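You operate a simulated robot arm through the tools that you are given. There is no shell and no other tool.

You run a simulated robot arm. Do the job below in one go: nothing can be reset, and whatever is moved stays where it is left.

## Task
Share out the jars on the top of the charging bench. At the end: the jar labelled "Paprika" from the top of the charging bench is on top of the silver tin (marked "Green tea") on the top of the charging bench; the white ladle stands where the clear measuring cylinder stood; the jar labelled "Cinnamon" from the top of the charging bench is in the silver steel bowl; the clear measuring cylinder from the top of the charging bench stands on top of the silver steel spout (marked "Flour"); the jar labelled "Green tea" from the top of the charging bench is in the blue tub on the top of the charging bench; whatever was shut is shut again. Leave all else as you found it, and nothing knocked over. Set down upright: jar.
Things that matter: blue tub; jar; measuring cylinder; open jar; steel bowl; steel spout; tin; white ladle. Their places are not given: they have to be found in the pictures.

Only the result counts: the job must be done as asked and must still hold three seconds after the hand-in. Knocking over, shifting, dropping, spilling or breaking anything else fails it.

## Robot
A 5-joint arm with a two-finger parallel gripper, fixed in place. Base frame: the origin is at the foot of the arm, x ahead of it, y to its left, z up; the work surface is at about z = 0. Readings come in cm, rad, newtons and seconds.
With the tool pointing down near the work surface it reaches from about 26 to 68 cm from the base axis. Its first joint turns from -1.152 to 1.152 rad. The tool tilts only in the upright plane through the base axis and itself; it spins freely about its own axis. Payload 2.9 kg.
Tool frame: the origin (TCP) lies between the finger pads and is the grasp point; the fingertips stand 3 cm ahead of it; z points along the fingers, y is the line along which they close. Largest opening 11 cm; finger width 2, thickness 1; the body of the gripper, 4.8 by 11.2 cm, starts 5.5 cm behind the TCP.
Orientation is that of the tool frame in the base frame, as a unit quaternion [x, y, z, w]. With the fingers straight down and closing along the base's y, the tool's x points along the base's -x, its y along +y and its z along -z.

## Interface
- The arm moves only by the tool nudge_tool. Its argument "deltas" is text: rows parted by semicolons, each of 7 numbers parted by spaces: the opening, from 0 (shut) to 1 (fully open), then the shift along the tool's x, y, z in cm, then the turn, a rotation vector about the tool's x, y, z in degrees. In form: gripper x y z rx ry rz; .... A call has 1 to 20 rows; each row is the pose to reach, as a shift and turn from the pose commanded when the call began, along the tool's axes at that moment. A row lasts 0.2 s, in which the tool goes at most 5 cm and 0.15 rad; a call with a longer step from one row to the next is refused whole, and so is a gripper value outside its range. Where a pose cannot be reached the arm comes as near as it can. A force on the tool above 40 N (or 10 N above the force at the start of the call, whichever is more), or a blocked arm, ends the call early, and 0.2 s more pass. The fingers move at their own pace (about 10.8 cm/s each) and stop on an object; they squeeze with about 23 N. The grip force told is the motor's: it shows also when the fingers shut on nothing. Time passes only in rows, and 0.2 s behind the last, so rows that repeat a pose let the fingers close. The reply holds the time, the measured pose of the TCP, the force on the tool along the base axes, the opening and the grip force, in the units named above and with some noise, with the torque about the TCP (base axes, N m) and any sound that the robot's microphone picked up.
- Cameras (640 x 400 px; columns grow to the right, rows downward): "scene" is fixed at [1.09, -44.02, 61.2]; the picture's right is [0.93, -0.38, 0.00], its down [-0.24, -0.58, -0.78] and it looks along [0.29, 0.72, -0.63] (base axes); focal length 220 px, centre (320, 200). "wrist" rides on the gripper at [7.2, 1.7, -10.3] in the tool frame; the picture's right is [-0.23, 0.97, 0.00], its down [-0.76, -0.18, -0.62] and it looks along [-0.61, -0.14, 0.78] (tool axes); focal length 222 px, centre (320, 200).
- grab_frame(camera): a new picture of that camera. It takes no simulated time.
- measure_at(camera, pixels): for up to 12 pixels [column, row] of the newest picture of that camera ("zoom" is the newest enlarged one), the place [x, y, z] in the base frame of the surface seen there, good to about 0.2 cm, but the place of the scene camera against the robot may be out by one fixed shift of up to 2.5 cm in any direction. It takes no simulated time.
- zoom(camera, box): a new picture of the part [left, top, right, bottom] of that camera's present view, enlarged. It takes no simulated time.
- sign_off(): hands the job in; it is judged then, once.

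Open the gripper and draw the arm clear of the work before you hand the job in, unless the task says otherwise.

The tools are called after ">>>" by a JSON object that holds its "api" and its "payload". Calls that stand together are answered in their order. nudge_tool: Moves the arm, as the interface text tells. Its arguments: {"type":"object","properties":{"deltas":{"type":"string"}},"required":["deltas"]} The other tools are called the same way: grab_frame (camera) takes a picture; measure_at (camera, pixels) gives the place of the surface under pixels of a picture; zoom (camera, box) takes an enlarged picture of a part of a camera's view; sign_off () hands the job in.

At the start:

```text
t: 0.0
eef_pos: [33.55, 13.33, 38.61]
tcp_rot: [-0.001, 1.0, 0.0, 0.0]
wrist_force: [-1.2, -0.3, -0.6]
wrist_torque: [0.0, -0.05, 0.0]
finger_gap: 10.97
finger_force: 0.1
```

scene: 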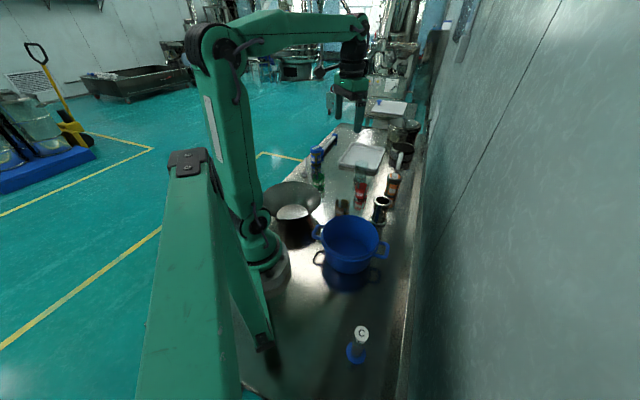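
wrist: 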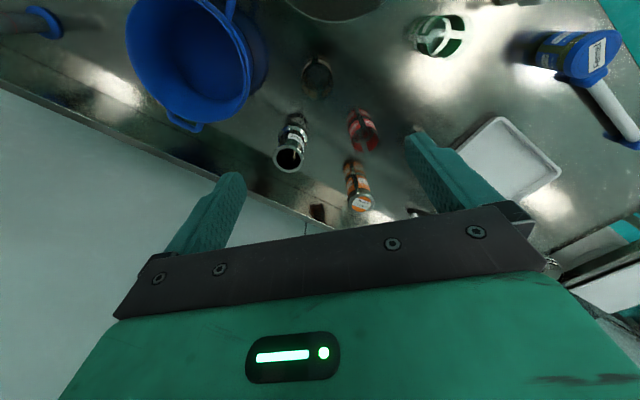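

I start by looking closer at the scene: the bench spans roughly columns 230-420, rows 120-390 in the scene picture. I zoom in on the objects in both cameras.

>>> {"api": "zoom", "payload": {"camera": "scene", "box": [250, 120, 430, 232]}}

>>> {"api": "zoom", "payload": {"camera": "scene", "box": [230, 170, 430, 295]}}

>>> {"api": "zoom", "payload": {"camera": "wrist", "box": [240, 0, 480, 150]}}

>>> {"api": "zoom", "payload": {"camera": "wrist", "box": [400, 0, 640, 150]}}

>>> {"api": "zoom", "payload": {"camera": "scene", "box": [320, 300, 420, 380]}}

```text
3.56 times, centred on (340, 176) of scene
```

zoom: 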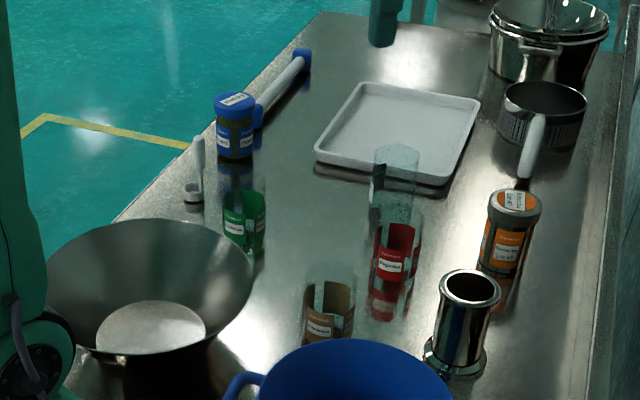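

```text
3.20 times, centred on (330, 232) of scene
```

zoom: 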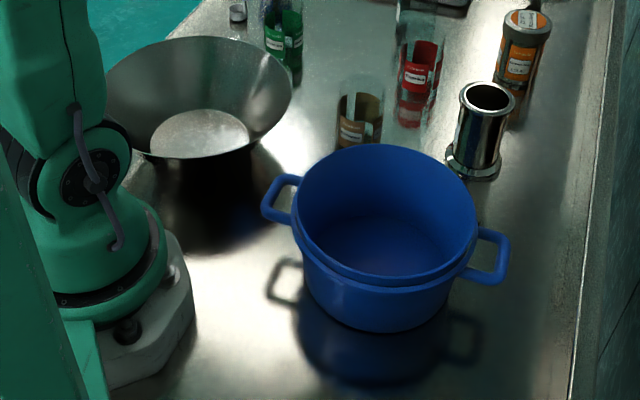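

```text
2.67 times, centred on (360, 75) of wrist
```

zoom: 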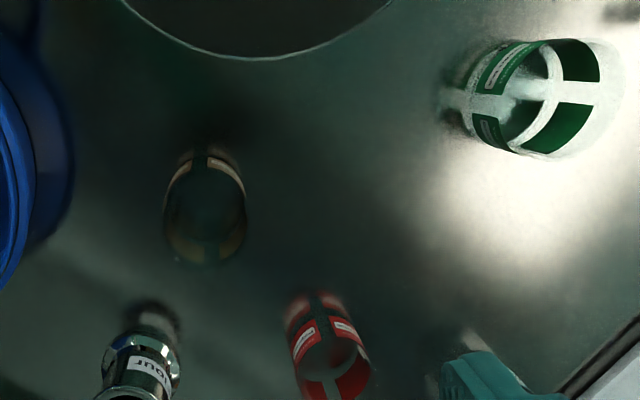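

```text
2.67 times, centred on (520, 75) of wrist
```

zoom: 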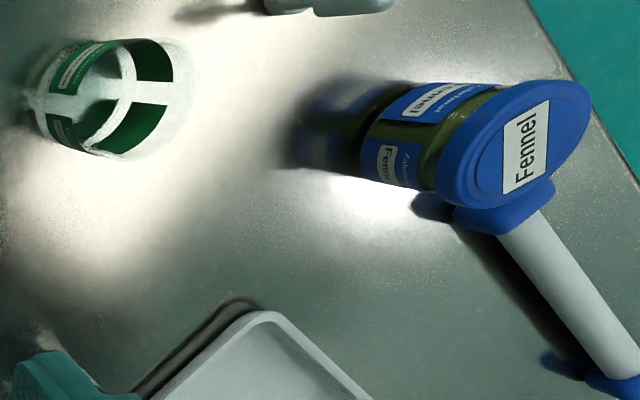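

```text
5.00 times, centred on (370, 340) of scene
```

zoom: 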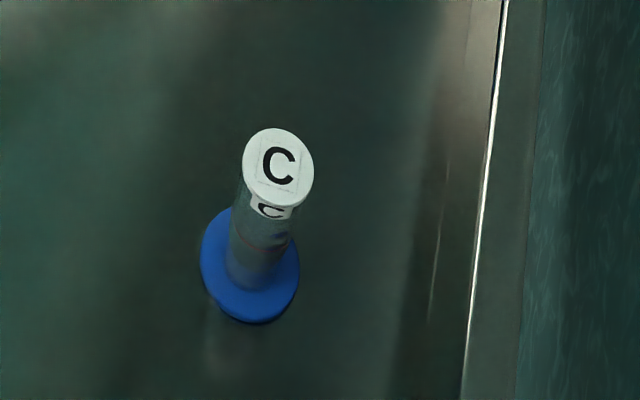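

The first zooms show several jars, a blue pot, a steel bowl, a steel spout and a cylinder with a "C" lid. I zoom in on each to read the labels.

>>> {"api": "zoom", "payload": {"camera": "scene", "box": [380, 110, 430, 142]}}

>>> {"api": "zoom", "payload": {"camera": "scene", "box": [380, 135, 430, 167]}}

>>> {"api": "zoom", "payload": {"camera": "scene", "box": [345, 155, 400, 212]}}

>>> {"api": "zoom", "payload": {"camera": "scene", "box": [370, 165, 420, 230]}}

>>> {"api": "zoom", "payload": {"camera": "scene", "box": [325, 190, 365, 217]}}

>>> {"api": "zoom", "payload": {"camera": "scene", "box": [290, 130, 350, 195]}}

>>> {"api": "zoom", "payload": {"camera": "wrist", "box": [260, 90, 420, 230]}}

>>> {"api": "zoom", "payload": {"camera": "wrist", "box": [0, 0, 120, 75]}}

>>> {"api": "zoom", "payload": {"camera": "wrist", "box": [500, 160, 640, 300]}}

```text
12.50 times, centred on (405, 126) of scene
```

zoom: 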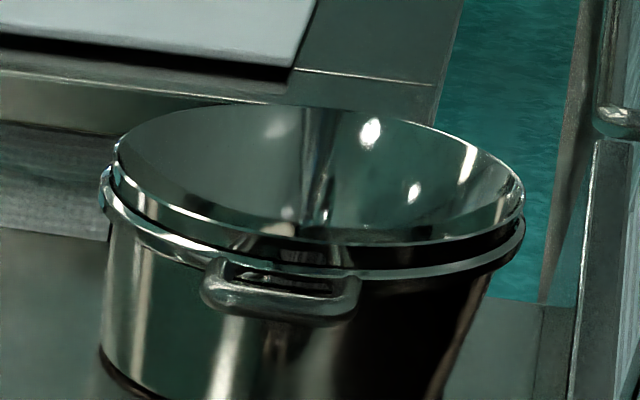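

```text
12.50 times, centred on (405, 151) of scene
```

zoom: 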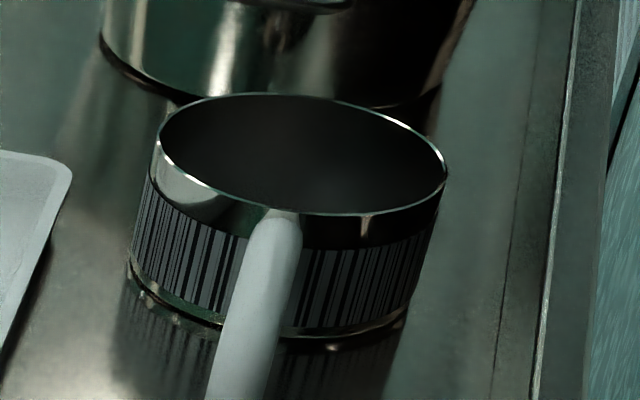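

```text
7.02 times, centred on (372, 184) of scene
```

zoom: 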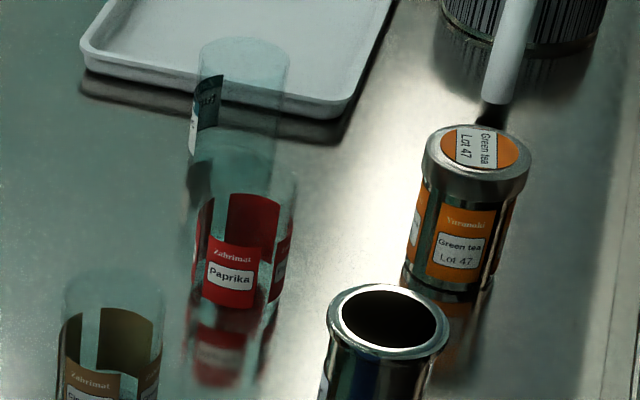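

```text
6.15 times, centred on (395, 198) of scene
```

zoom: 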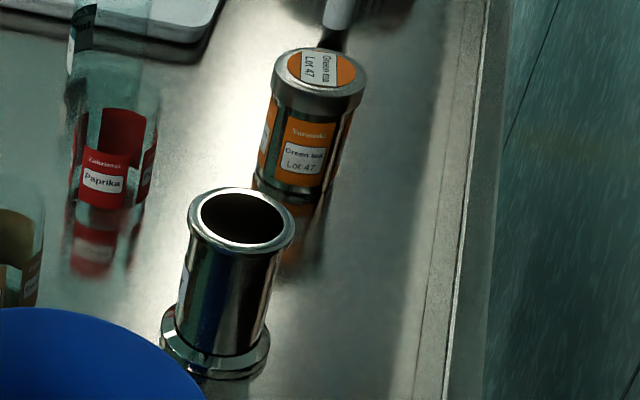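

```text
14.81 times, centred on (345, 204) of scene
```

zoom: 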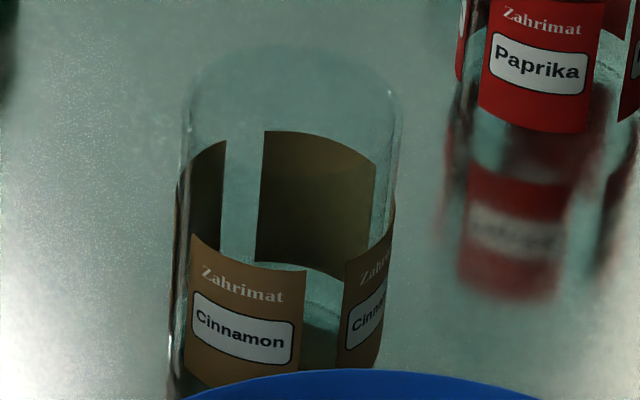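

```text
6.15 times, centred on (320, 162) of scene
```

zoom: 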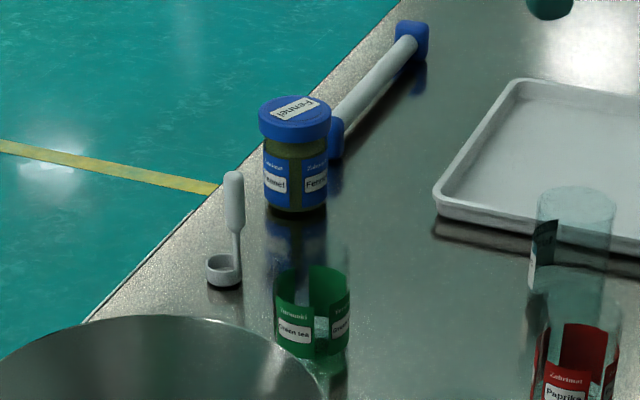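

```text
2.86 times, centred on (340, 160) of wrist
```

zoom: 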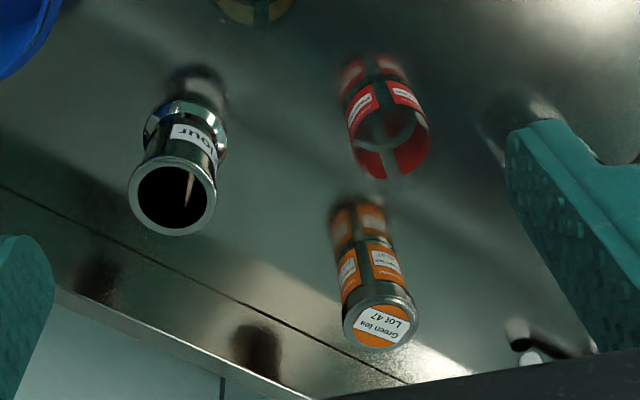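

```text
5.33 times, centred on (60, 38) of wrist
```

zoom: 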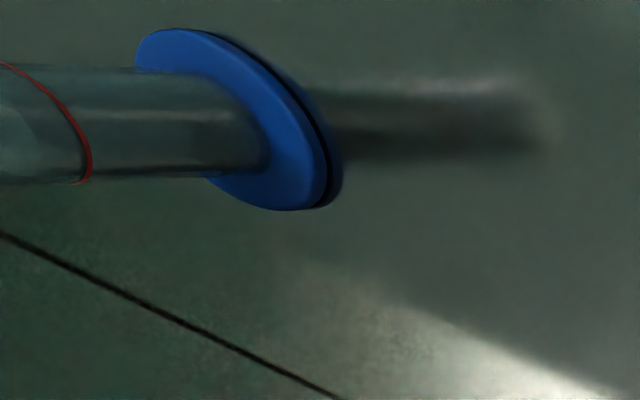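

```text
2.86 times, centred on (570, 230) of wrist
```

zoom: 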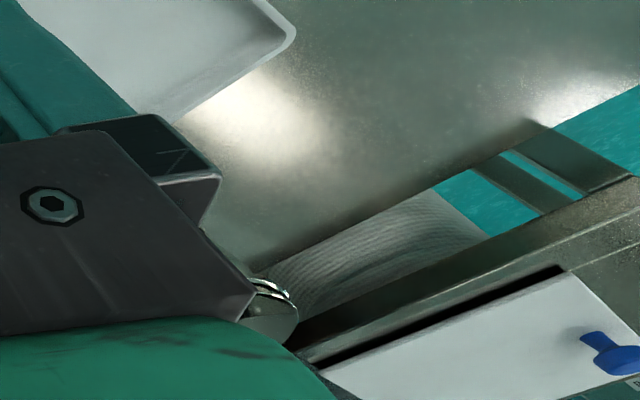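

Labels read: Paprika (red) at scene (361,193), Cinnamon (brown) at (345,208), Green tea clear jar (green) at (320,183), Green tea tin (orange) at (393,180), Flour spout at (380,210), ladle at (312,170), cylinder "C" at (358,345). I measure all of these in the scene camera.

>>> {"api": "grab_frame", "payload": {"camera": "scene"}}

>>> {"api": "measure_at", "payload": {"camera": "scene", "pixels": [[361, 331], [356, 353], [350, 245], [348, 268], [295, 213], [292, 190], [362, 197], [345, 209], [318, 184], [394, 177], [380, 202], [378, 222]]}}

>>> {"api": "measure_at", "payload": {"camera": "scene", "pixels": [[312, 150], [314, 163], [308, 166], [318, 150], [405, 128], [402, 150], [362, 165], [362, 155], [330, 140], [400, 118], [304, 175], [345, 195]]}}

>>> {"api": "measure_at", "payload": {"camera": "wrist", "pixels": [[290, 158], [293, 125], [360, 203], [352, 178], [360, 145], [318, 70], [440, 40], [590, 55], [190, 60], [45, 20], [500, 140], [340, 5]]}}

```text
taken
```

scene: 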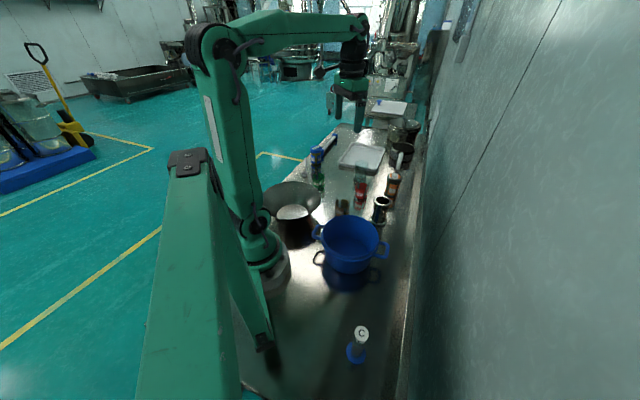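

```text
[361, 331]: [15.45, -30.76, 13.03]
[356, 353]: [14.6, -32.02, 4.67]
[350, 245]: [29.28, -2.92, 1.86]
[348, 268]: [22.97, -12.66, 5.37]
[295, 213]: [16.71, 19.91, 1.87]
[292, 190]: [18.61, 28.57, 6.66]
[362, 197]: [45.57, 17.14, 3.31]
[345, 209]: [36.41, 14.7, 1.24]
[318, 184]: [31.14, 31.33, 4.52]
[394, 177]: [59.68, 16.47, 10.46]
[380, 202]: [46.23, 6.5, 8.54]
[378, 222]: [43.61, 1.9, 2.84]
```

```text
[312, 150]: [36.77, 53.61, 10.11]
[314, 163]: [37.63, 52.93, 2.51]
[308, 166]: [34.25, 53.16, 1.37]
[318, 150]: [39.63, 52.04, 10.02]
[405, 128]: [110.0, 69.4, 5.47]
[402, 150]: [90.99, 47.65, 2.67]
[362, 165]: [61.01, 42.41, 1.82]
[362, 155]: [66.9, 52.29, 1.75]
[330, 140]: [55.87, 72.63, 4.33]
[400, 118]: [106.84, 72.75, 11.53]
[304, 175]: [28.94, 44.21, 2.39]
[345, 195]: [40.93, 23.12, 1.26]
```

```text
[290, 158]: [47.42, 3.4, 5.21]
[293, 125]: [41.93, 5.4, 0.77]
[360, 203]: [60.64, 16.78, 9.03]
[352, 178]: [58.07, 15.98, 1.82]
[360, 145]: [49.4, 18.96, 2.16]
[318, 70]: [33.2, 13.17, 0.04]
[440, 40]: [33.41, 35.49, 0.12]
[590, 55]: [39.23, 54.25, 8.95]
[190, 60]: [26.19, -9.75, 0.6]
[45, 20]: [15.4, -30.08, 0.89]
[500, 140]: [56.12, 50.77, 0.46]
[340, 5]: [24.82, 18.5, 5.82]
```

The scene camera reads the bench at about z=1.2 while the wrist camera reads 0.0, so I will rely on the wrist camera. A clear object next to the Paprika jar (scene (362,160)) is hidden by a finger in the wrist view at (430,150), so I move 10 cm to +y to see it.

>>> {"api": "nudge_tool", "payload": {"deltas": "1 0 3 0 0 0 0; 1 0 6 0 0 0 0; 1 0 9 0 0 0 0; 1 0 11 0 0 0 0; 1 0 11 0 0 0 0"}}

>>> {"api": "grab_frame", "payload": {"camera": "wrist"}}

>>> {"api": "grab_frame", "payload": {"camera": "scene"}}

```text
t: 1.2
eef_pos: [33.42, 24.46, 38.76]
tcp_rot: [-0.001, 1.0, 0.0, -0.001]
wrist_force: [0.4, 0.1, 0.7]
wrist_torque: [0.03, -0.03, -0.03]
finger_gap: 10.99
finger_force: 0.1
```

```text
taken
```

wrist: 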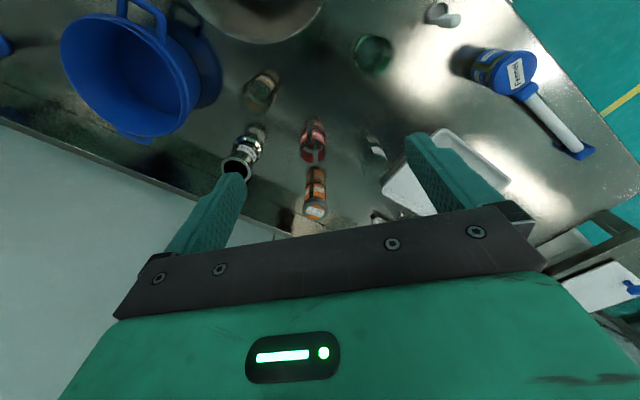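

```text
taken
```

scene: 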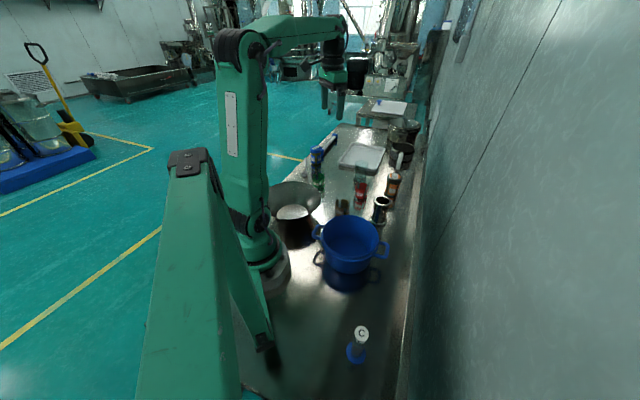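

The clear object now shows at wrist (375,150). I zoom in on the middle group and the others from here.

>>> {"api": "zoom", "payload": {"camera": "wrist", "box": [290, 100, 410, 230]}}

>>> {"api": "zoom", "payload": {"camera": "wrist", "box": [215, 50, 335, 180]}}

>>> {"api": "zoom", "payload": {"camera": "wrist", "box": [340, 0, 560, 140]}}

>>> {"api": "zoom", "payload": {"camera": "wrist", "box": [40, 0, 340, 150]}}

```text
3.08 times, centred on (350, 165) of wrist
```

zoom: 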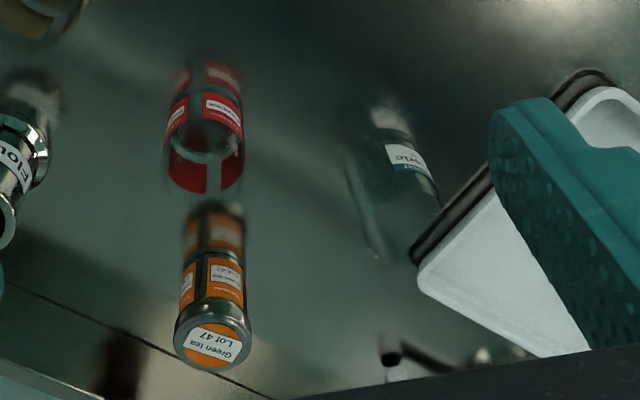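

```text
3.08 times, centred on (275, 115) of wrist
```

zoom: 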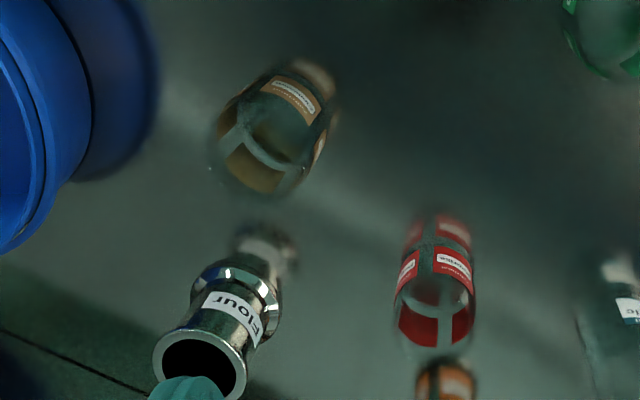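

```text
2.86 times, centred on (450, 70) of wrist
```

zoom: 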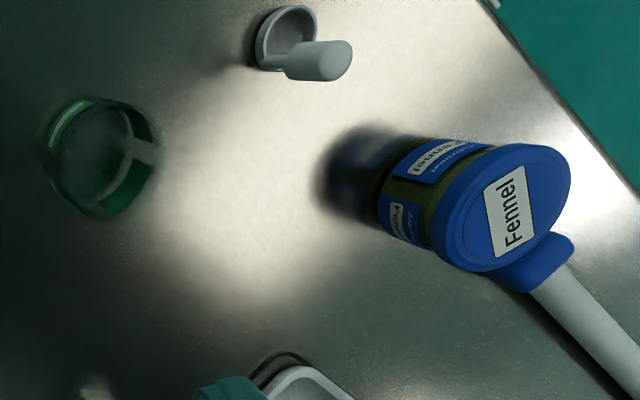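

```text
2.13 times, centred on (190, 75) of wrist
```

zoom: 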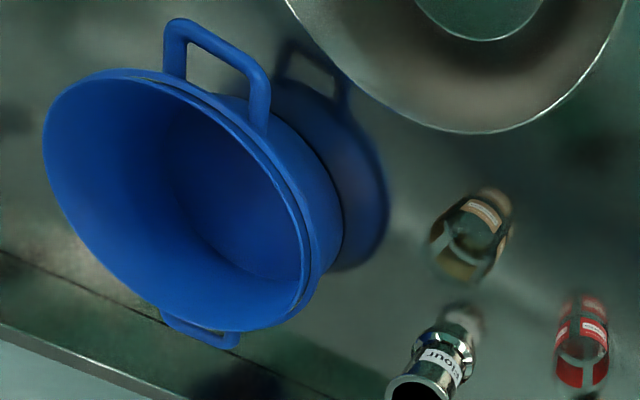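

The hidden object is a clear labelled jar ("…ic") standing near the tray; it must stay. I zoom on the Paprika/tin group again and measure label and rim points.

>>> {"api": "zoom", "payload": {"camera": "wrist", "box": [280, 110, 350, 160]}}

```text
8.00 times, centred on (315, 135) of wrist
```

zoom: 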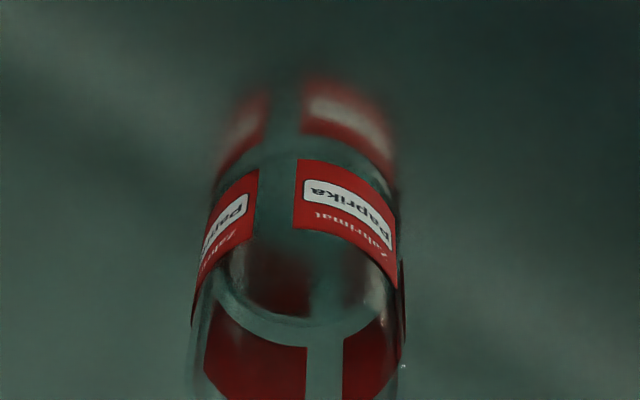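

The jar body extends lower in the picture, so I widen the zoom slightly and measure label corners.

>>> {"api": "zoom", "payload": {"camera": "wrist", "box": [265, 120, 365, 220]}}

```text
4.00 times, centred on (315, 170) of wrist
```

zoom: 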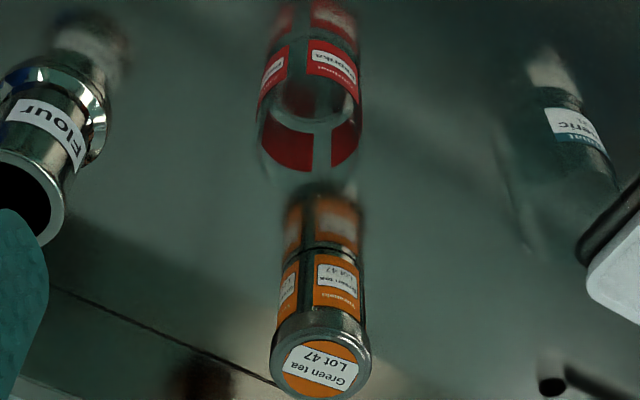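

Measuring: Paprika label panels at zoom (330,62), (272,75), back panels (290,150),(345,145); tin lid (320,370) and edges; spout rim.

>>> {"api": "measure_at", "payload": {"camera": "zoom", "pixels": [[330, 62], [272, 75], [290, 150], [345, 145], [356, 90], [262, 100], [320, 370], [278, 365], [365, 365], [320, 325], [320, 392], [58, 225]]}}

>>> {"api": "measure_at", "payload": {"camera": "wrist", "pixels": [[245, 160], [230, 158], [265, 82], [258, 100], [375, 45], [372, 65], [388, 60], [437, 10], [452, 20], [300, 20], [260, 5], [215, 20]]}}

```text
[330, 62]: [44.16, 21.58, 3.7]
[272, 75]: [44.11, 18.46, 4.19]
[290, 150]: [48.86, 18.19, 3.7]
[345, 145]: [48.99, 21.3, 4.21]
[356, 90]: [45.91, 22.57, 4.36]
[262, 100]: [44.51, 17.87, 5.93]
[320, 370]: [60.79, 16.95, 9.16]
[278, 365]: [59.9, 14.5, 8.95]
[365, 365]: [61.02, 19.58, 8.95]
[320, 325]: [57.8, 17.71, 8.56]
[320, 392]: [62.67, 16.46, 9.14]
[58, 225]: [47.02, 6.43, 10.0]
```

```text
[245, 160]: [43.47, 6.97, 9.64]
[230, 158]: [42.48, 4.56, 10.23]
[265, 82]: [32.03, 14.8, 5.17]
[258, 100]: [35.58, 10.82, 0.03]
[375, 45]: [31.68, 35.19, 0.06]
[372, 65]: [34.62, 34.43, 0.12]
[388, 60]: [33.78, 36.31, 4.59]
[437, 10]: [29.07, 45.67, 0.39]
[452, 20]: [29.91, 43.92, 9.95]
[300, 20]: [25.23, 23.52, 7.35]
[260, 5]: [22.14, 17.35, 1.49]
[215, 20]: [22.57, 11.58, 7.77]
```

Paprika's axis fits to about (46.5, 19.9), radius 2.85; tin lid centre about (60.45, 17.05) at z≈9.1. Next I zoom on the bowl and tub in the scene camera and measure their rims and floors.

>>> {"api": "zoom", "payload": {"camera": "scene", "box": [250, 170, 400, 290]}}

```text
3.33 times, centred on (325, 230) of scene
```

zoom: 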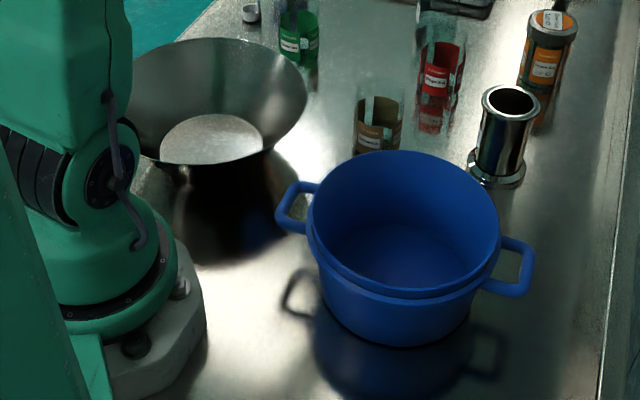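

Bowl rim runs from zoom (305,95) right, (215,40) top, (160,160)/(230,162) bottom, floor ellipse (160-262, 115-165); tub rim around (405,225). I measure these.

>>> {"api": "measure_at", "payload": {"camera": "zoom", "pixels": [[305, 90], [220, 40], [150, 60], [270, 149], [225, 163], [290, 120], [212, 140], [170, 150], [255, 140], [212, 118], [215, 160], [240, 125]]}}

>>> {"api": "measure_at", "payload": {"camera": "zoom", "pixels": [[311, 200], [400, 152], [497, 230], [405, 293], [340, 260], [470, 275], [400, 250], [370, 235], [430, 270], [279, 205], [530, 270], [400, 340]]}}

```text
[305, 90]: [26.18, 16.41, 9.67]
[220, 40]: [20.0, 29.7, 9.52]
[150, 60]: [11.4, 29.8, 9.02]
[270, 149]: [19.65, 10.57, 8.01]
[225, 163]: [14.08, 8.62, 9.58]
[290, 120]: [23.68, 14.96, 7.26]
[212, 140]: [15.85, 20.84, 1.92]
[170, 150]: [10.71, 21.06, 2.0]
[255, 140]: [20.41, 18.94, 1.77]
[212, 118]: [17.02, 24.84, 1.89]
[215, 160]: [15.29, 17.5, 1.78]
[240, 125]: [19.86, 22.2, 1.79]
```

```text
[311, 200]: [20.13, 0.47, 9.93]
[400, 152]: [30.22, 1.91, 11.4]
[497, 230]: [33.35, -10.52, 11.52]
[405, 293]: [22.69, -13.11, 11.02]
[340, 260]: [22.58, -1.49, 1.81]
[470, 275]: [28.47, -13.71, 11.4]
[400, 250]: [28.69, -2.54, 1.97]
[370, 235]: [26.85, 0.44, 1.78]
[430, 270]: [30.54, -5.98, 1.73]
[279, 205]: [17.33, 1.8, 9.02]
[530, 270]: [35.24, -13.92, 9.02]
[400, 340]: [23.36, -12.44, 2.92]
```

From the scene the bowl floor is flat (z≈0.6) around roughly (15,20) and the tub floor around (26,-5.5). I now go above the Paprika jar at (46.5,19.9) and stop at z≈17 to check alignment with the wrist camera.

>>> {"api": "nudge_tool", "payload": {"deltas": "1 -1.64 -0.57 2.7 0 0 0; 1 -3.27 -1.14 5.4 0 0 0; 1 -4.9 -1.71 8.1 0 0 0; 1 -6.55 -2.28 10.8 0 0 0; 1 -8.2 -2.85 13.5 0 0 0; 1 -9.8 -3.4 16.2 0 0 0; 1 -11.45 -4.0 18.9 0 0 0; 1 -13.1 -4.56 21.7 0 0 0; 1 -13.1 -4.56 21.7 0 0 0"}}

>>> {"api": "grab_frame", "payload": {"camera": "wrist"}}

>>> {"api": "grab_frame", "payload": {"camera": "scene"}}

```text
t: 3.2
eef_pos: [46.59, 19.81, 17.05]
tcp_rot: [-0.001, 1.0, 0.0, 0.0]
wrist_force: [0.2, 0.5, -0.1]
wrist_torque: [0.0, 0.02, -0.02]
finger_gap: 10.98
finger_force: 0.0
```

```text
taken
```

wrist: 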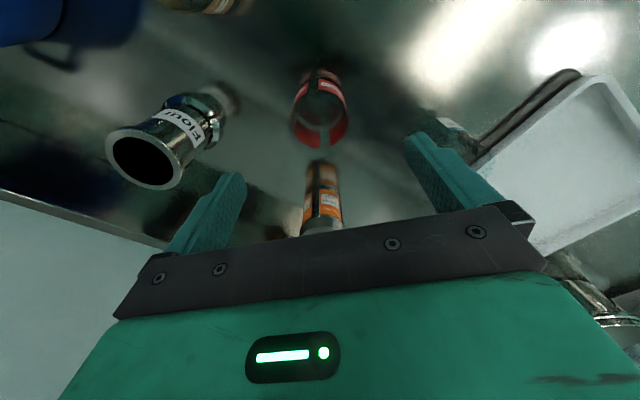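

```text
taken
```

scene: 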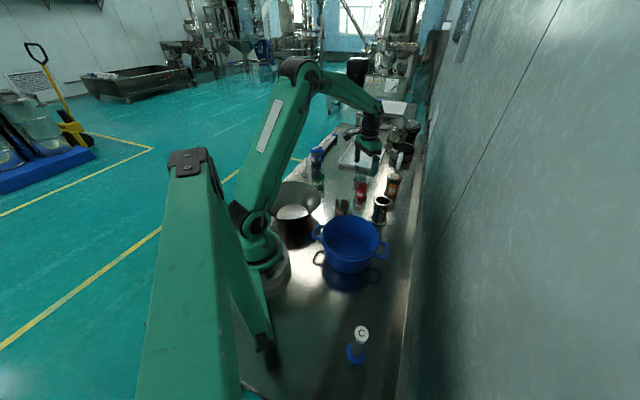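

The jar is at wrist (320,110), well centred on the approach line (column 320). I zoom to measure label points and see the rim, and the garlic jar near the right finger at (450,130).

>>> {"api": "zoom", "payload": {"camera": "wrist", "box": [250, 50, 410, 180]}}

```text
3.08 times, centred on (330, 115) of wrist
```

zoom: 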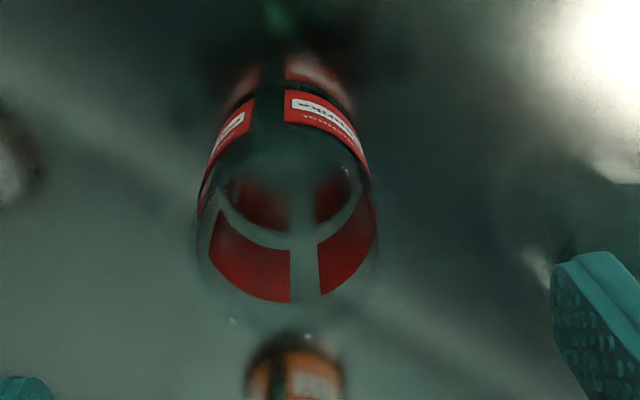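

I measure the Paprika label points at zoom (250,120),(330,110),(245,260),(345,250),(210,190),(368,180).

>>> {"api": "measure_at", "payload": {"camera": "zoom", "pixels": [[240, 120], [330, 115], [245, 260], [345, 250], [206, 190], [366, 175], [230, 275], [360, 265], [215, 230], [320, 280], [570, 240], [540, 260]]}}

>>> {"api": "measure_at", "payload": {"camera": "wrist", "pixels": [[455, 125], [465, 130], [450, 140], [150, 187], [110, 140], [183, 150], [200, 135], [160, 120]]}}

```text
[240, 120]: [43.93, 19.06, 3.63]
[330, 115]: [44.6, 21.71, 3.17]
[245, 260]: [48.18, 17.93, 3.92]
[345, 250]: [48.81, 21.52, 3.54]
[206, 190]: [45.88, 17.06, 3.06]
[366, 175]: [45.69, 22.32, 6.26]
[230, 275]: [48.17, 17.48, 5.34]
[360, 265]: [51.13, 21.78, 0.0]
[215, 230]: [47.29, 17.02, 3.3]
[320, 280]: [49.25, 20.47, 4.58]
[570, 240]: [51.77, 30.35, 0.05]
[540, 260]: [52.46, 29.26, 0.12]
```

```text
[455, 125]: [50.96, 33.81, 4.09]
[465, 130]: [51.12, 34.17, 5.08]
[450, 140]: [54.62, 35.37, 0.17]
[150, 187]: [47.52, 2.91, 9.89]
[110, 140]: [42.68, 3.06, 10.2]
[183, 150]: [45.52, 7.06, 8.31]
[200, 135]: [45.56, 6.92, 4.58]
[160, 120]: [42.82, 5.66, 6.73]
```

The fit gives the Paprika axis at (46.55,19.75), radius ≈2.75, rim about z≈8.2; the tool is at (46.59,19.81). I descend straight to z≈5.2 and close the fingers.

>>> {"api": "nudge_tool", "payload": {"deltas": "1 0 0 3 0 0 0; 1 0 0 6 0 0 0; 1 0 0 8.5 0 0 0; 1 0 0 10.5 0 0 0; 1 0 0 11.8 0 0 0; 1 0 0 11.8 0 0 0; 0.6 0 0 11.8 0 0 0; 0.5 0 0 11.8 0 0 0; 0.4 0 0 11.8 0 0 0; 0.3 0 0 11.8 0 0 0; 0.3 0 0 11.8 0 0 0; 0.3 0 0 11.8 0 0 0"}}

>>> {"api": "grab_frame", "payload": {"camera": "wrist"}}

```text
t: 5.8
eef_pos: [46.6, 19.73, 5.18]
tcp_rot: [-0.001, 1.0, 0.0, -0.001]
wrist_force: [-0.4, 0.0, -0.3]
wrist_torque: [-0.02, 0.01, -0.01]
finger_gap: 5.47
finger_force: 23.0
```

```text
taken
```

wrist: 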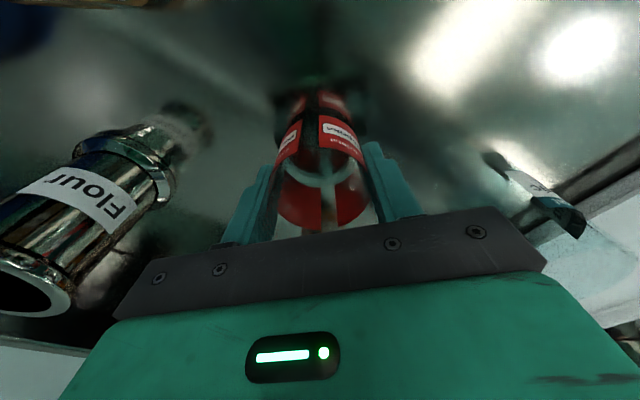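

The fingers stopped at a 5.47 cm gap with 23 N: the jar is held. I lift it to z≈19 and carry it to above the tin lid centre (60.45,17.05).

>>> {"api": "nudge_tool", "payload": {"deltas": "0.3 0 0 -2 0 0 0; 0.3 0 0 -5 0 0 0; 0.3 0 0 -8 0 0 0; 0.3 0 0 -11 0 0 0; 0.3 0 0 -14 0 0 0; 0.3 -2.3 -0.45 -14 0 0 0; 0.3 -4.6 -0.9 -14 0 0 0; 0.3 -6.9 -1.35 -14 0 0 0; 0.3 -9.2 -1.8 -14 0 0 0; 0.3 -11.5 -2.25 -14 0 0 0; 0.3 -13.85 -2.68 -14 0 0 0; 0.3 -13.85 -2.68 -14 0 0 0; 0.3 -13.85 -2.68 -14 0 0 0"}}

>>> {"api": "grab_frame", "payload": {"camera": "wrist"}}

>>> {"api": "zoom", "payload": {"camera": "scene", "box": [330, 110, 440, 220]}}

```text
t: 8.6
eef_pos: [60.56, 17.33, 19.17]
tcp_rot: [-0.001, 1.0, 0.001, 0.0]
wrist_force: [-0.7, -0.4, -0.7]
wrist_torque: [0.03, -0.01, 0.0]
finger_gap: 5.35
finger_force: 22.5
```

```text
taken
```

wrist: 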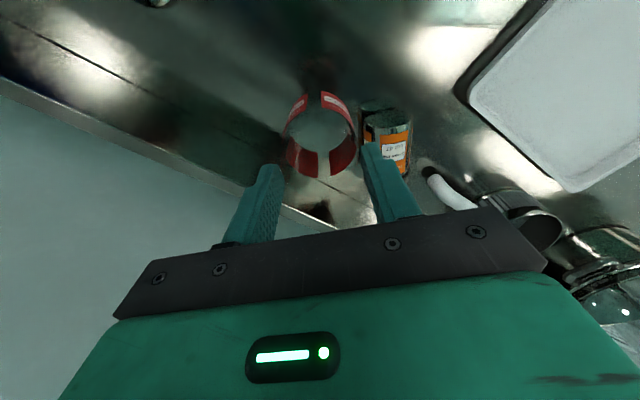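

```text
3.64 times, centred on (385, 165) of scene
```

zoom: 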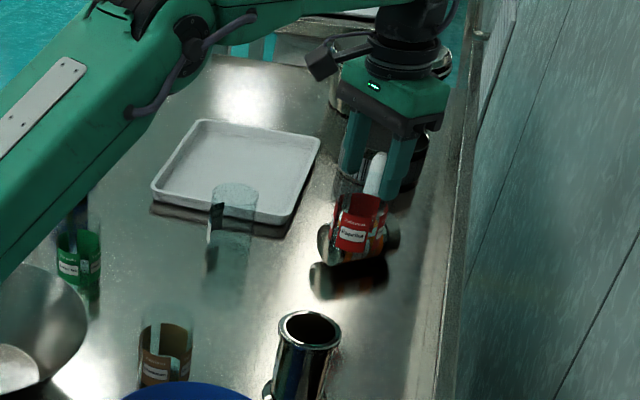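

In the wrist picture the tin shows at (388,140), to the right of the held jar, and the scene shows something dark at zoom (350,280). I look closer before lowering anything.

>>> {"api": "zoom", "payload": {"camera": "scene", "box": [365, 155, 415, 205]}}

>>> {"api": "zoom", "payload": {"camera": "wrist", "box": [260, 60, 440, 220]}}

>>> {"api": "measure_at", "payload": {"camera": "zoom", "pixels": [[400, 190], [440, 220], [430, 160], [460, 170], [440, 130], [380, 160], [460, 250]]}}

```text
8.00 times, centred on (390, 180) of scene
```

zoom: 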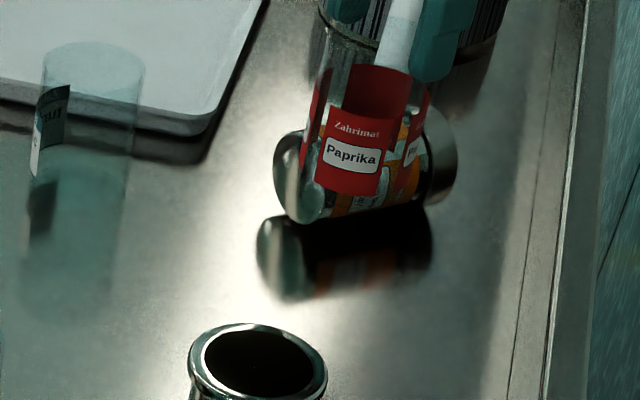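

```text
2.50 times, centred on (350, 140) of wrist
```

zoom: 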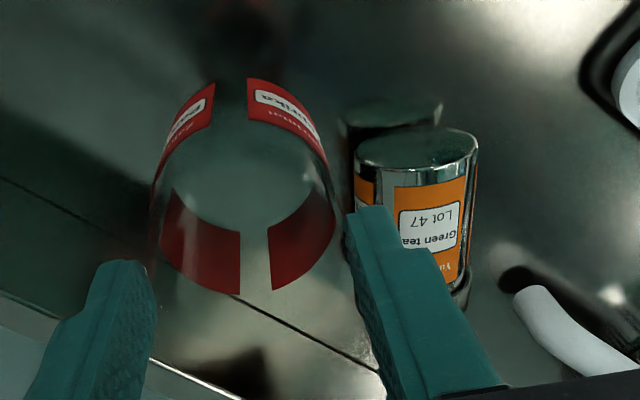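

```text
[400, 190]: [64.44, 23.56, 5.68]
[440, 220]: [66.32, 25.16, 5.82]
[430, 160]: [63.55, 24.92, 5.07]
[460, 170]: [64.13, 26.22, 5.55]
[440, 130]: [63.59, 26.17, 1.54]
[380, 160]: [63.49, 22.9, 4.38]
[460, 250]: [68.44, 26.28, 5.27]
```

The tin has been tipped onto its side (its label faces up at about (65,25,5.5)), and the held jar sits lower in the fingers than expected, so it must have slipped. I measure the jar in the grip and the tin's exact lie.

>>> {"api": "measure_at", "payload": {"camera": "zoom", "pixels": [[190, 120], [290, 115], [205, 245], [300, 245], [250, 85], [210, 90], [237, 290], [170, 190], [418, 150], [380, 110], [470, 140], [462, 292]]}}

>>> {"api": "measure_at", "payload": {"camera": "scene", "pixels": [[374, 178], [393, 185], [420, 176], [386, 176], [388, 165], [375, 185], [405, 182], [415, 165], [390, 190]]}}

```text
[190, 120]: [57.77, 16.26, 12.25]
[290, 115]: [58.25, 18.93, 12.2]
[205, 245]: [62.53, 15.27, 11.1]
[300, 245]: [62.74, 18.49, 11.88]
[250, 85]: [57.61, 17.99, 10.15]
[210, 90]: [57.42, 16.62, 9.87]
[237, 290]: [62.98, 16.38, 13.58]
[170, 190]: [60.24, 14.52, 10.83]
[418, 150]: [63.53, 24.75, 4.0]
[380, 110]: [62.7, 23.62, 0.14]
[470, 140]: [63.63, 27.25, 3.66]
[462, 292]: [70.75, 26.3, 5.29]
```

```text
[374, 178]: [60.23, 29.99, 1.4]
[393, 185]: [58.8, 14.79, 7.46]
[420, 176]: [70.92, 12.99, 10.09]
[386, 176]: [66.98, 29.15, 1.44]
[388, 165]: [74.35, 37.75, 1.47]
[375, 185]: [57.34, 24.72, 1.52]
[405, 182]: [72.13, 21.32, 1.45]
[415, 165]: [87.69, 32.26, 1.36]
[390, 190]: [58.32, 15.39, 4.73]
```

The jar's label top is now at z≈13.6 instead of ≈20, so it slid about 6.5 cm down in the fingers and its foot (z≈7.4) tipped the tin, which now lies at about (63-72, 25). First I bring the jar safely down: the bench right below it is free, so I lower about 7 cm at once before it slips further.

>>> {"api": "nudge_tool", "payload": {"deltas": "0 0 0 3.7 0 0 0; 0 0 0 6.9 0 0 0; 0 0 0 7.1 0 0 0"}}

>>> {"api": "grab_frame", "payload": {"camera": "wrist"}}

>>> {"api": "grab_frame", "payload": {"camera": "scene"}}

>>> {"api": "zoom", "payload": {"camera": "scene", "box": [355, 145, 425, 205]}}

```text
t: 9.4
eef_pos: [60.63, 17.25, 12.05]
tcp_rot: [-0.001, 1.0, 0.0, 0.0]
wrist_force: [0.6, -0.3, 0.3]
wrist_torque: [0.01, 0.01, -0.02]
finger_gap: 5.35
finger_force: 22.5
```

```text
taken
```

wrist: 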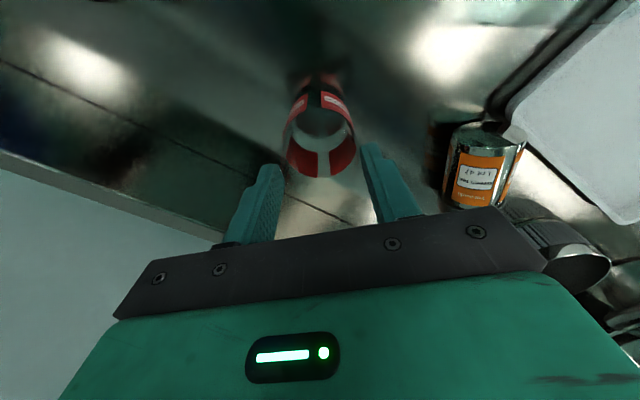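

```text
taken
```

scene: 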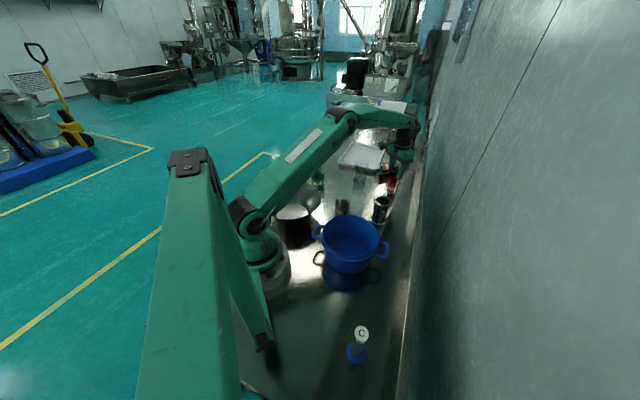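

```text
6.67 times, centred on (390, 175) of scene
```

zoom: 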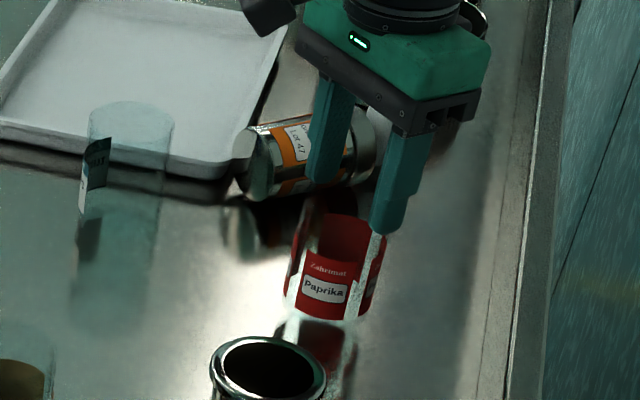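

The jar is still held upright just above or on the bench, but the tin has rolled on towards the tray (wrist (485,170)). I measure the jar's label and the tin.

>>> {"api": "zoom", "payload": {"camera": "wrist", "box": [260, 70, 420, 200]}}

>>> {"api": "measure_at", "payload": {"camera": "zoom", "pixels": [[210, 140], [310, 130], [230, 290], [310, 290], [290, 90], [245, 300], [350, 160]]}}

>>> {"api": "measure_at", "payload": {"camera": "wrist", "pixels": [[480, 135], [445, 160], [520, 150], [480, 180], [470, 205], [525, 140], [510, 170], [460, 125]]}}

```text
3.08 times, centred on (340, 135) of wrist
```

zoom: 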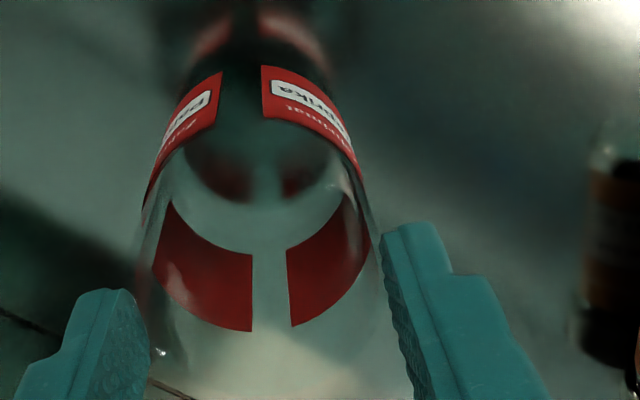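

```text
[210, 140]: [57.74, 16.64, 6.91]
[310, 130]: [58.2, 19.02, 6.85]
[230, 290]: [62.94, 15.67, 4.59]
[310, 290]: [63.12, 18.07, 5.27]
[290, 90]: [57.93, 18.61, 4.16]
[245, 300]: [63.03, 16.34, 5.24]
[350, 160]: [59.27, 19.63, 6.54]
```

```text
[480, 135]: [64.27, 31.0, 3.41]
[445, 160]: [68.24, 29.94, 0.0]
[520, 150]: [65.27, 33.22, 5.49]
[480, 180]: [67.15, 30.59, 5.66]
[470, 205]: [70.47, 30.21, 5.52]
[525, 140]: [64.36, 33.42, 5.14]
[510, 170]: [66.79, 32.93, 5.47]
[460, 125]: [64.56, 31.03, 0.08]
```

The label top is at z≈6.9 now (it was ≈6.3 on the bench), so the jar did not slip further and hangs about 0.5 cm above the bench. I lower it the last bit, open the fingers slightly, and watch the tin.

>>> {"api": "nudge_tool", "payload": {"deltas": "0 0 0 0.3 0 0 0; 0 0 0 0.5 0 0 0; 0 0 0 0.6 0 0 0; 0 0 0 0.6 0 0 0; 0.6 0 0 0.6 0 0 0; 0.65 0 0 0.6 0 0 0; 0.65 0 0 0.6 0 0 0"}}

>>> {"api": "grab_frame", "payload": {"camera": "wrist"}}

>>> {"api": "grab_frame", "payload": {"camera": "scene"}}

>>> {"api": "zoom", "payload": {"camera": "scene", "box": [355, 125, 425, 205]}}

```text
t: 11.0
eef_pos: [60.51, 17.1, 11.46]
tcp_rot: [0.0, 1.0, 0.0, 0.001]
wrist_force: [0.0, 0.1, -0.5]
wrist_torque: [-0.02, 0.02, 0.01]
finger_gap: 7.13
finger_force: 0.1
```

```text
taken
```

wrist: 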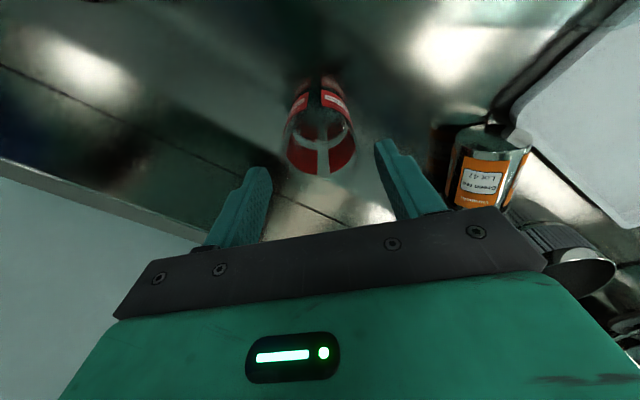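

```text
taken
```

scene: 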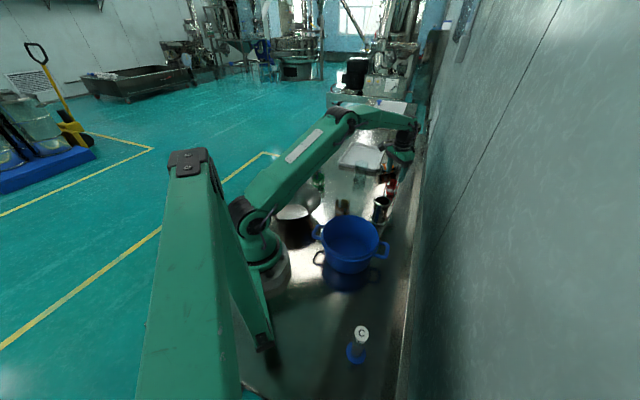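

```text
5.00 times, centred on (390, 165) of scene
```

zoom: 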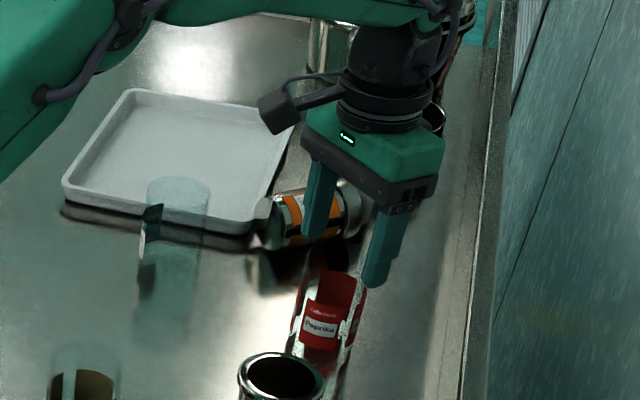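

The jar stands upright and released; the tin stopped rolling against the tray (wrist (490,165)). I zoom in to find the jar's rim height and the tin's exact lie.

>>> {"api": "zoom", "payload": {"camera": "wrist", "box": [250, 70, 410, 200]}}

>>> {"api": "measure_at", "payload": {"camera": "zoom", "pixels": [[210, 130], [310, 120], [230, 290], [320, 290], [340, 160], [195, 170], [255, 300], [350, 270]]}}

>>> {"api": "zoom", "payload": {"camera": "wrist", "box": [430, 110, 560, 210]}}

>>> {"api": "measure_at", "payload": {"camera": "zoom", "pixels": [[230, 120], [150, 130], [300, 130], [120, 240], [160, 270], [220, 280], [300, 200], [350, 120], [130, 300], [320, 260], [420, 130], [450, 60]]}}

```text
3.08 times, centred on (330, 135) of wrist
```

zoom: 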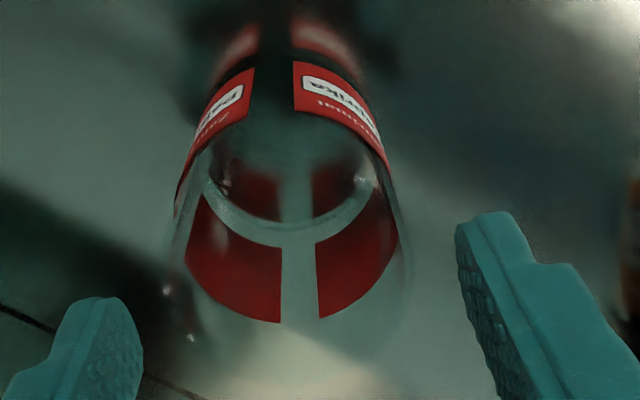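

```text
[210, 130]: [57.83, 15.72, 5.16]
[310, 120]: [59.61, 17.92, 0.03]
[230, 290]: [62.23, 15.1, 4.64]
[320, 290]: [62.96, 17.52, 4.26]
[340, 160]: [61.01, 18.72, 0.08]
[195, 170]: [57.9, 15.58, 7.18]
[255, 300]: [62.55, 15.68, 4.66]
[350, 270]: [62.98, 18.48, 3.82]
```

```text
4.00 times, centred on (495, 160) of wrist
```

zoom: 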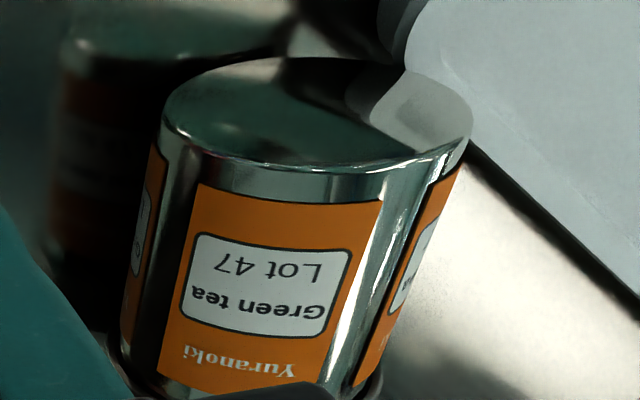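

```text
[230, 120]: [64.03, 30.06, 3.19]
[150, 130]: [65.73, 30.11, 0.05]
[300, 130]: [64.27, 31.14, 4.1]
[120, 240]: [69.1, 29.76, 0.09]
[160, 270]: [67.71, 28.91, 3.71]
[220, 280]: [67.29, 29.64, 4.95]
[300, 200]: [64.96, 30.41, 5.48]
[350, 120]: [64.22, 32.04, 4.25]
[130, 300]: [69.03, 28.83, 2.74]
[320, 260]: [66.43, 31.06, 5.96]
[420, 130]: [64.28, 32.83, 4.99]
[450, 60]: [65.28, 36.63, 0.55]
```

The tin lies with its foot toward the base at x≈64.1 and its lid outward (axis about y≈30.8, z≈2.7). Before handling it, I re-grip the Paprika jar lower down (tool z≈5.3) and lift very slowly to learn whether it slips.

>>> {"api": "nudge_tool", "payload": {"deltas": "0.75 0 0 0 0 0 0; 0.75 0 0 1.5 0 0 0; 0.75 0 0 3 0 0 0; 0.75 0 0 4.5 0 0 0; 0.75 0 0 6 0 0 0; 0.75 0 0 6.2 0 0 0; 0.5 0 0 6.2 0 0 0; 0.3 0 0 6.2 0 0 0; 0 0 0 6.2 0 0 0; 0 0 0 6.2 0 0 0; 0 0 0 6.2 0 0 0; 0 0 0 6.2 0 0 0; 0 0 0 6.0 0 0 0; 0 0 0 5.7 0 0 0; 0 0 0 5.4 0 0 0; 0 0 0 5.0 0 0 0; 0 0 0 4.6 0 0 0; 0 0 0 4.2 0 0 0; 0 0 0 4.2 0 0 0"}}

>>> {"api": "grab_frame", "payload": {"camera": "wrist"}}

>>> {"api": "zoom", "payload": {"camera": "scene", "box": [365, 155, 415, 205]}}

>>> {"api": "zoom", "payload": {"camera": "wrist", "box": [240, 70, 400, 250]}}

```text
t: 15.0
eef_pos: [60.36, 17.26, 7.33]
tcp_rot: [-0.001, 1.0, -0.001, 0.0]
wrist_force: [-0.7, 0.2, 0.1]
wrist_torque: [0.01, -0.02, -0.02]
finger_gap: 5.37
finger_force: 22.5
```

```text
taken
```

wrist: 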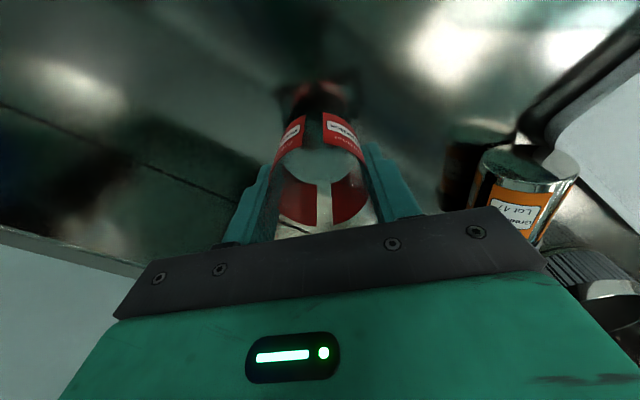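

```text
8.00 times, centred on (390, 180) of scene
```

zoom: 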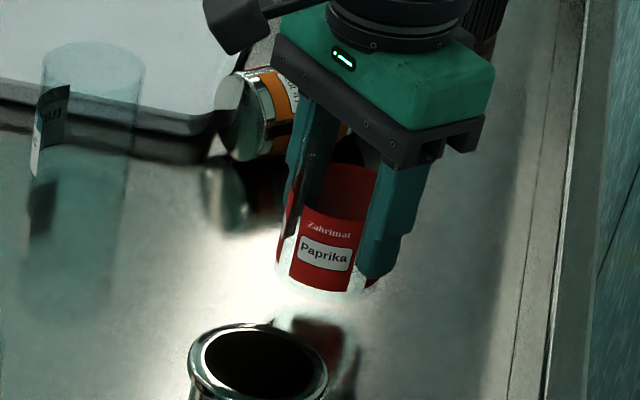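

```text
2.22 times, centred on (320, 160) of wrist
```

zoom: 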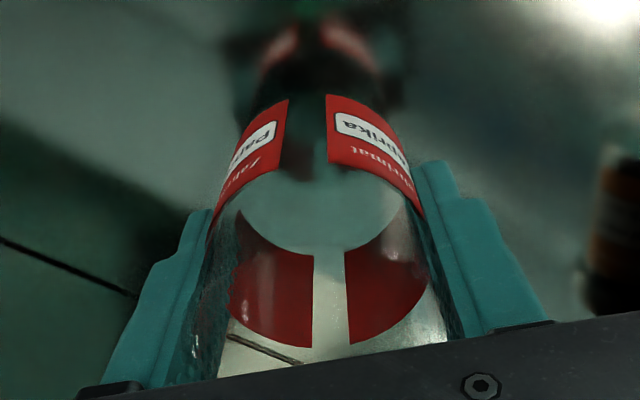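

Tool is at z=7.33 after gripping at ≈5.3; if nothing slipped the label top (≈6.3 on bench) should read ≈8.3. I measure it.

>>> {"api": "measure_at", "payload": {"camera": "zoom", "pixels": [[380, 170], [250, 170], [265, 165], [370, 165], [340, 100], [400, 165], [280, 110], [335, 105], [380, 115], [295, 340], [355, 335], [230, 290]]}}

```text
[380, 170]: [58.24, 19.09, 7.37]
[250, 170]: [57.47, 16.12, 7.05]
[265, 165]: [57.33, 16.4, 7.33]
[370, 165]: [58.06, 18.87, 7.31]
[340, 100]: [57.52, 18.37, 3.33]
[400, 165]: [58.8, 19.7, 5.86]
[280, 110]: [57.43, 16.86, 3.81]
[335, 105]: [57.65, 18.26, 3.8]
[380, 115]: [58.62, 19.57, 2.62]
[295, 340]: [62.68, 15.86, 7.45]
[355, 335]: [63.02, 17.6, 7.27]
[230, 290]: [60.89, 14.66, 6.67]
```

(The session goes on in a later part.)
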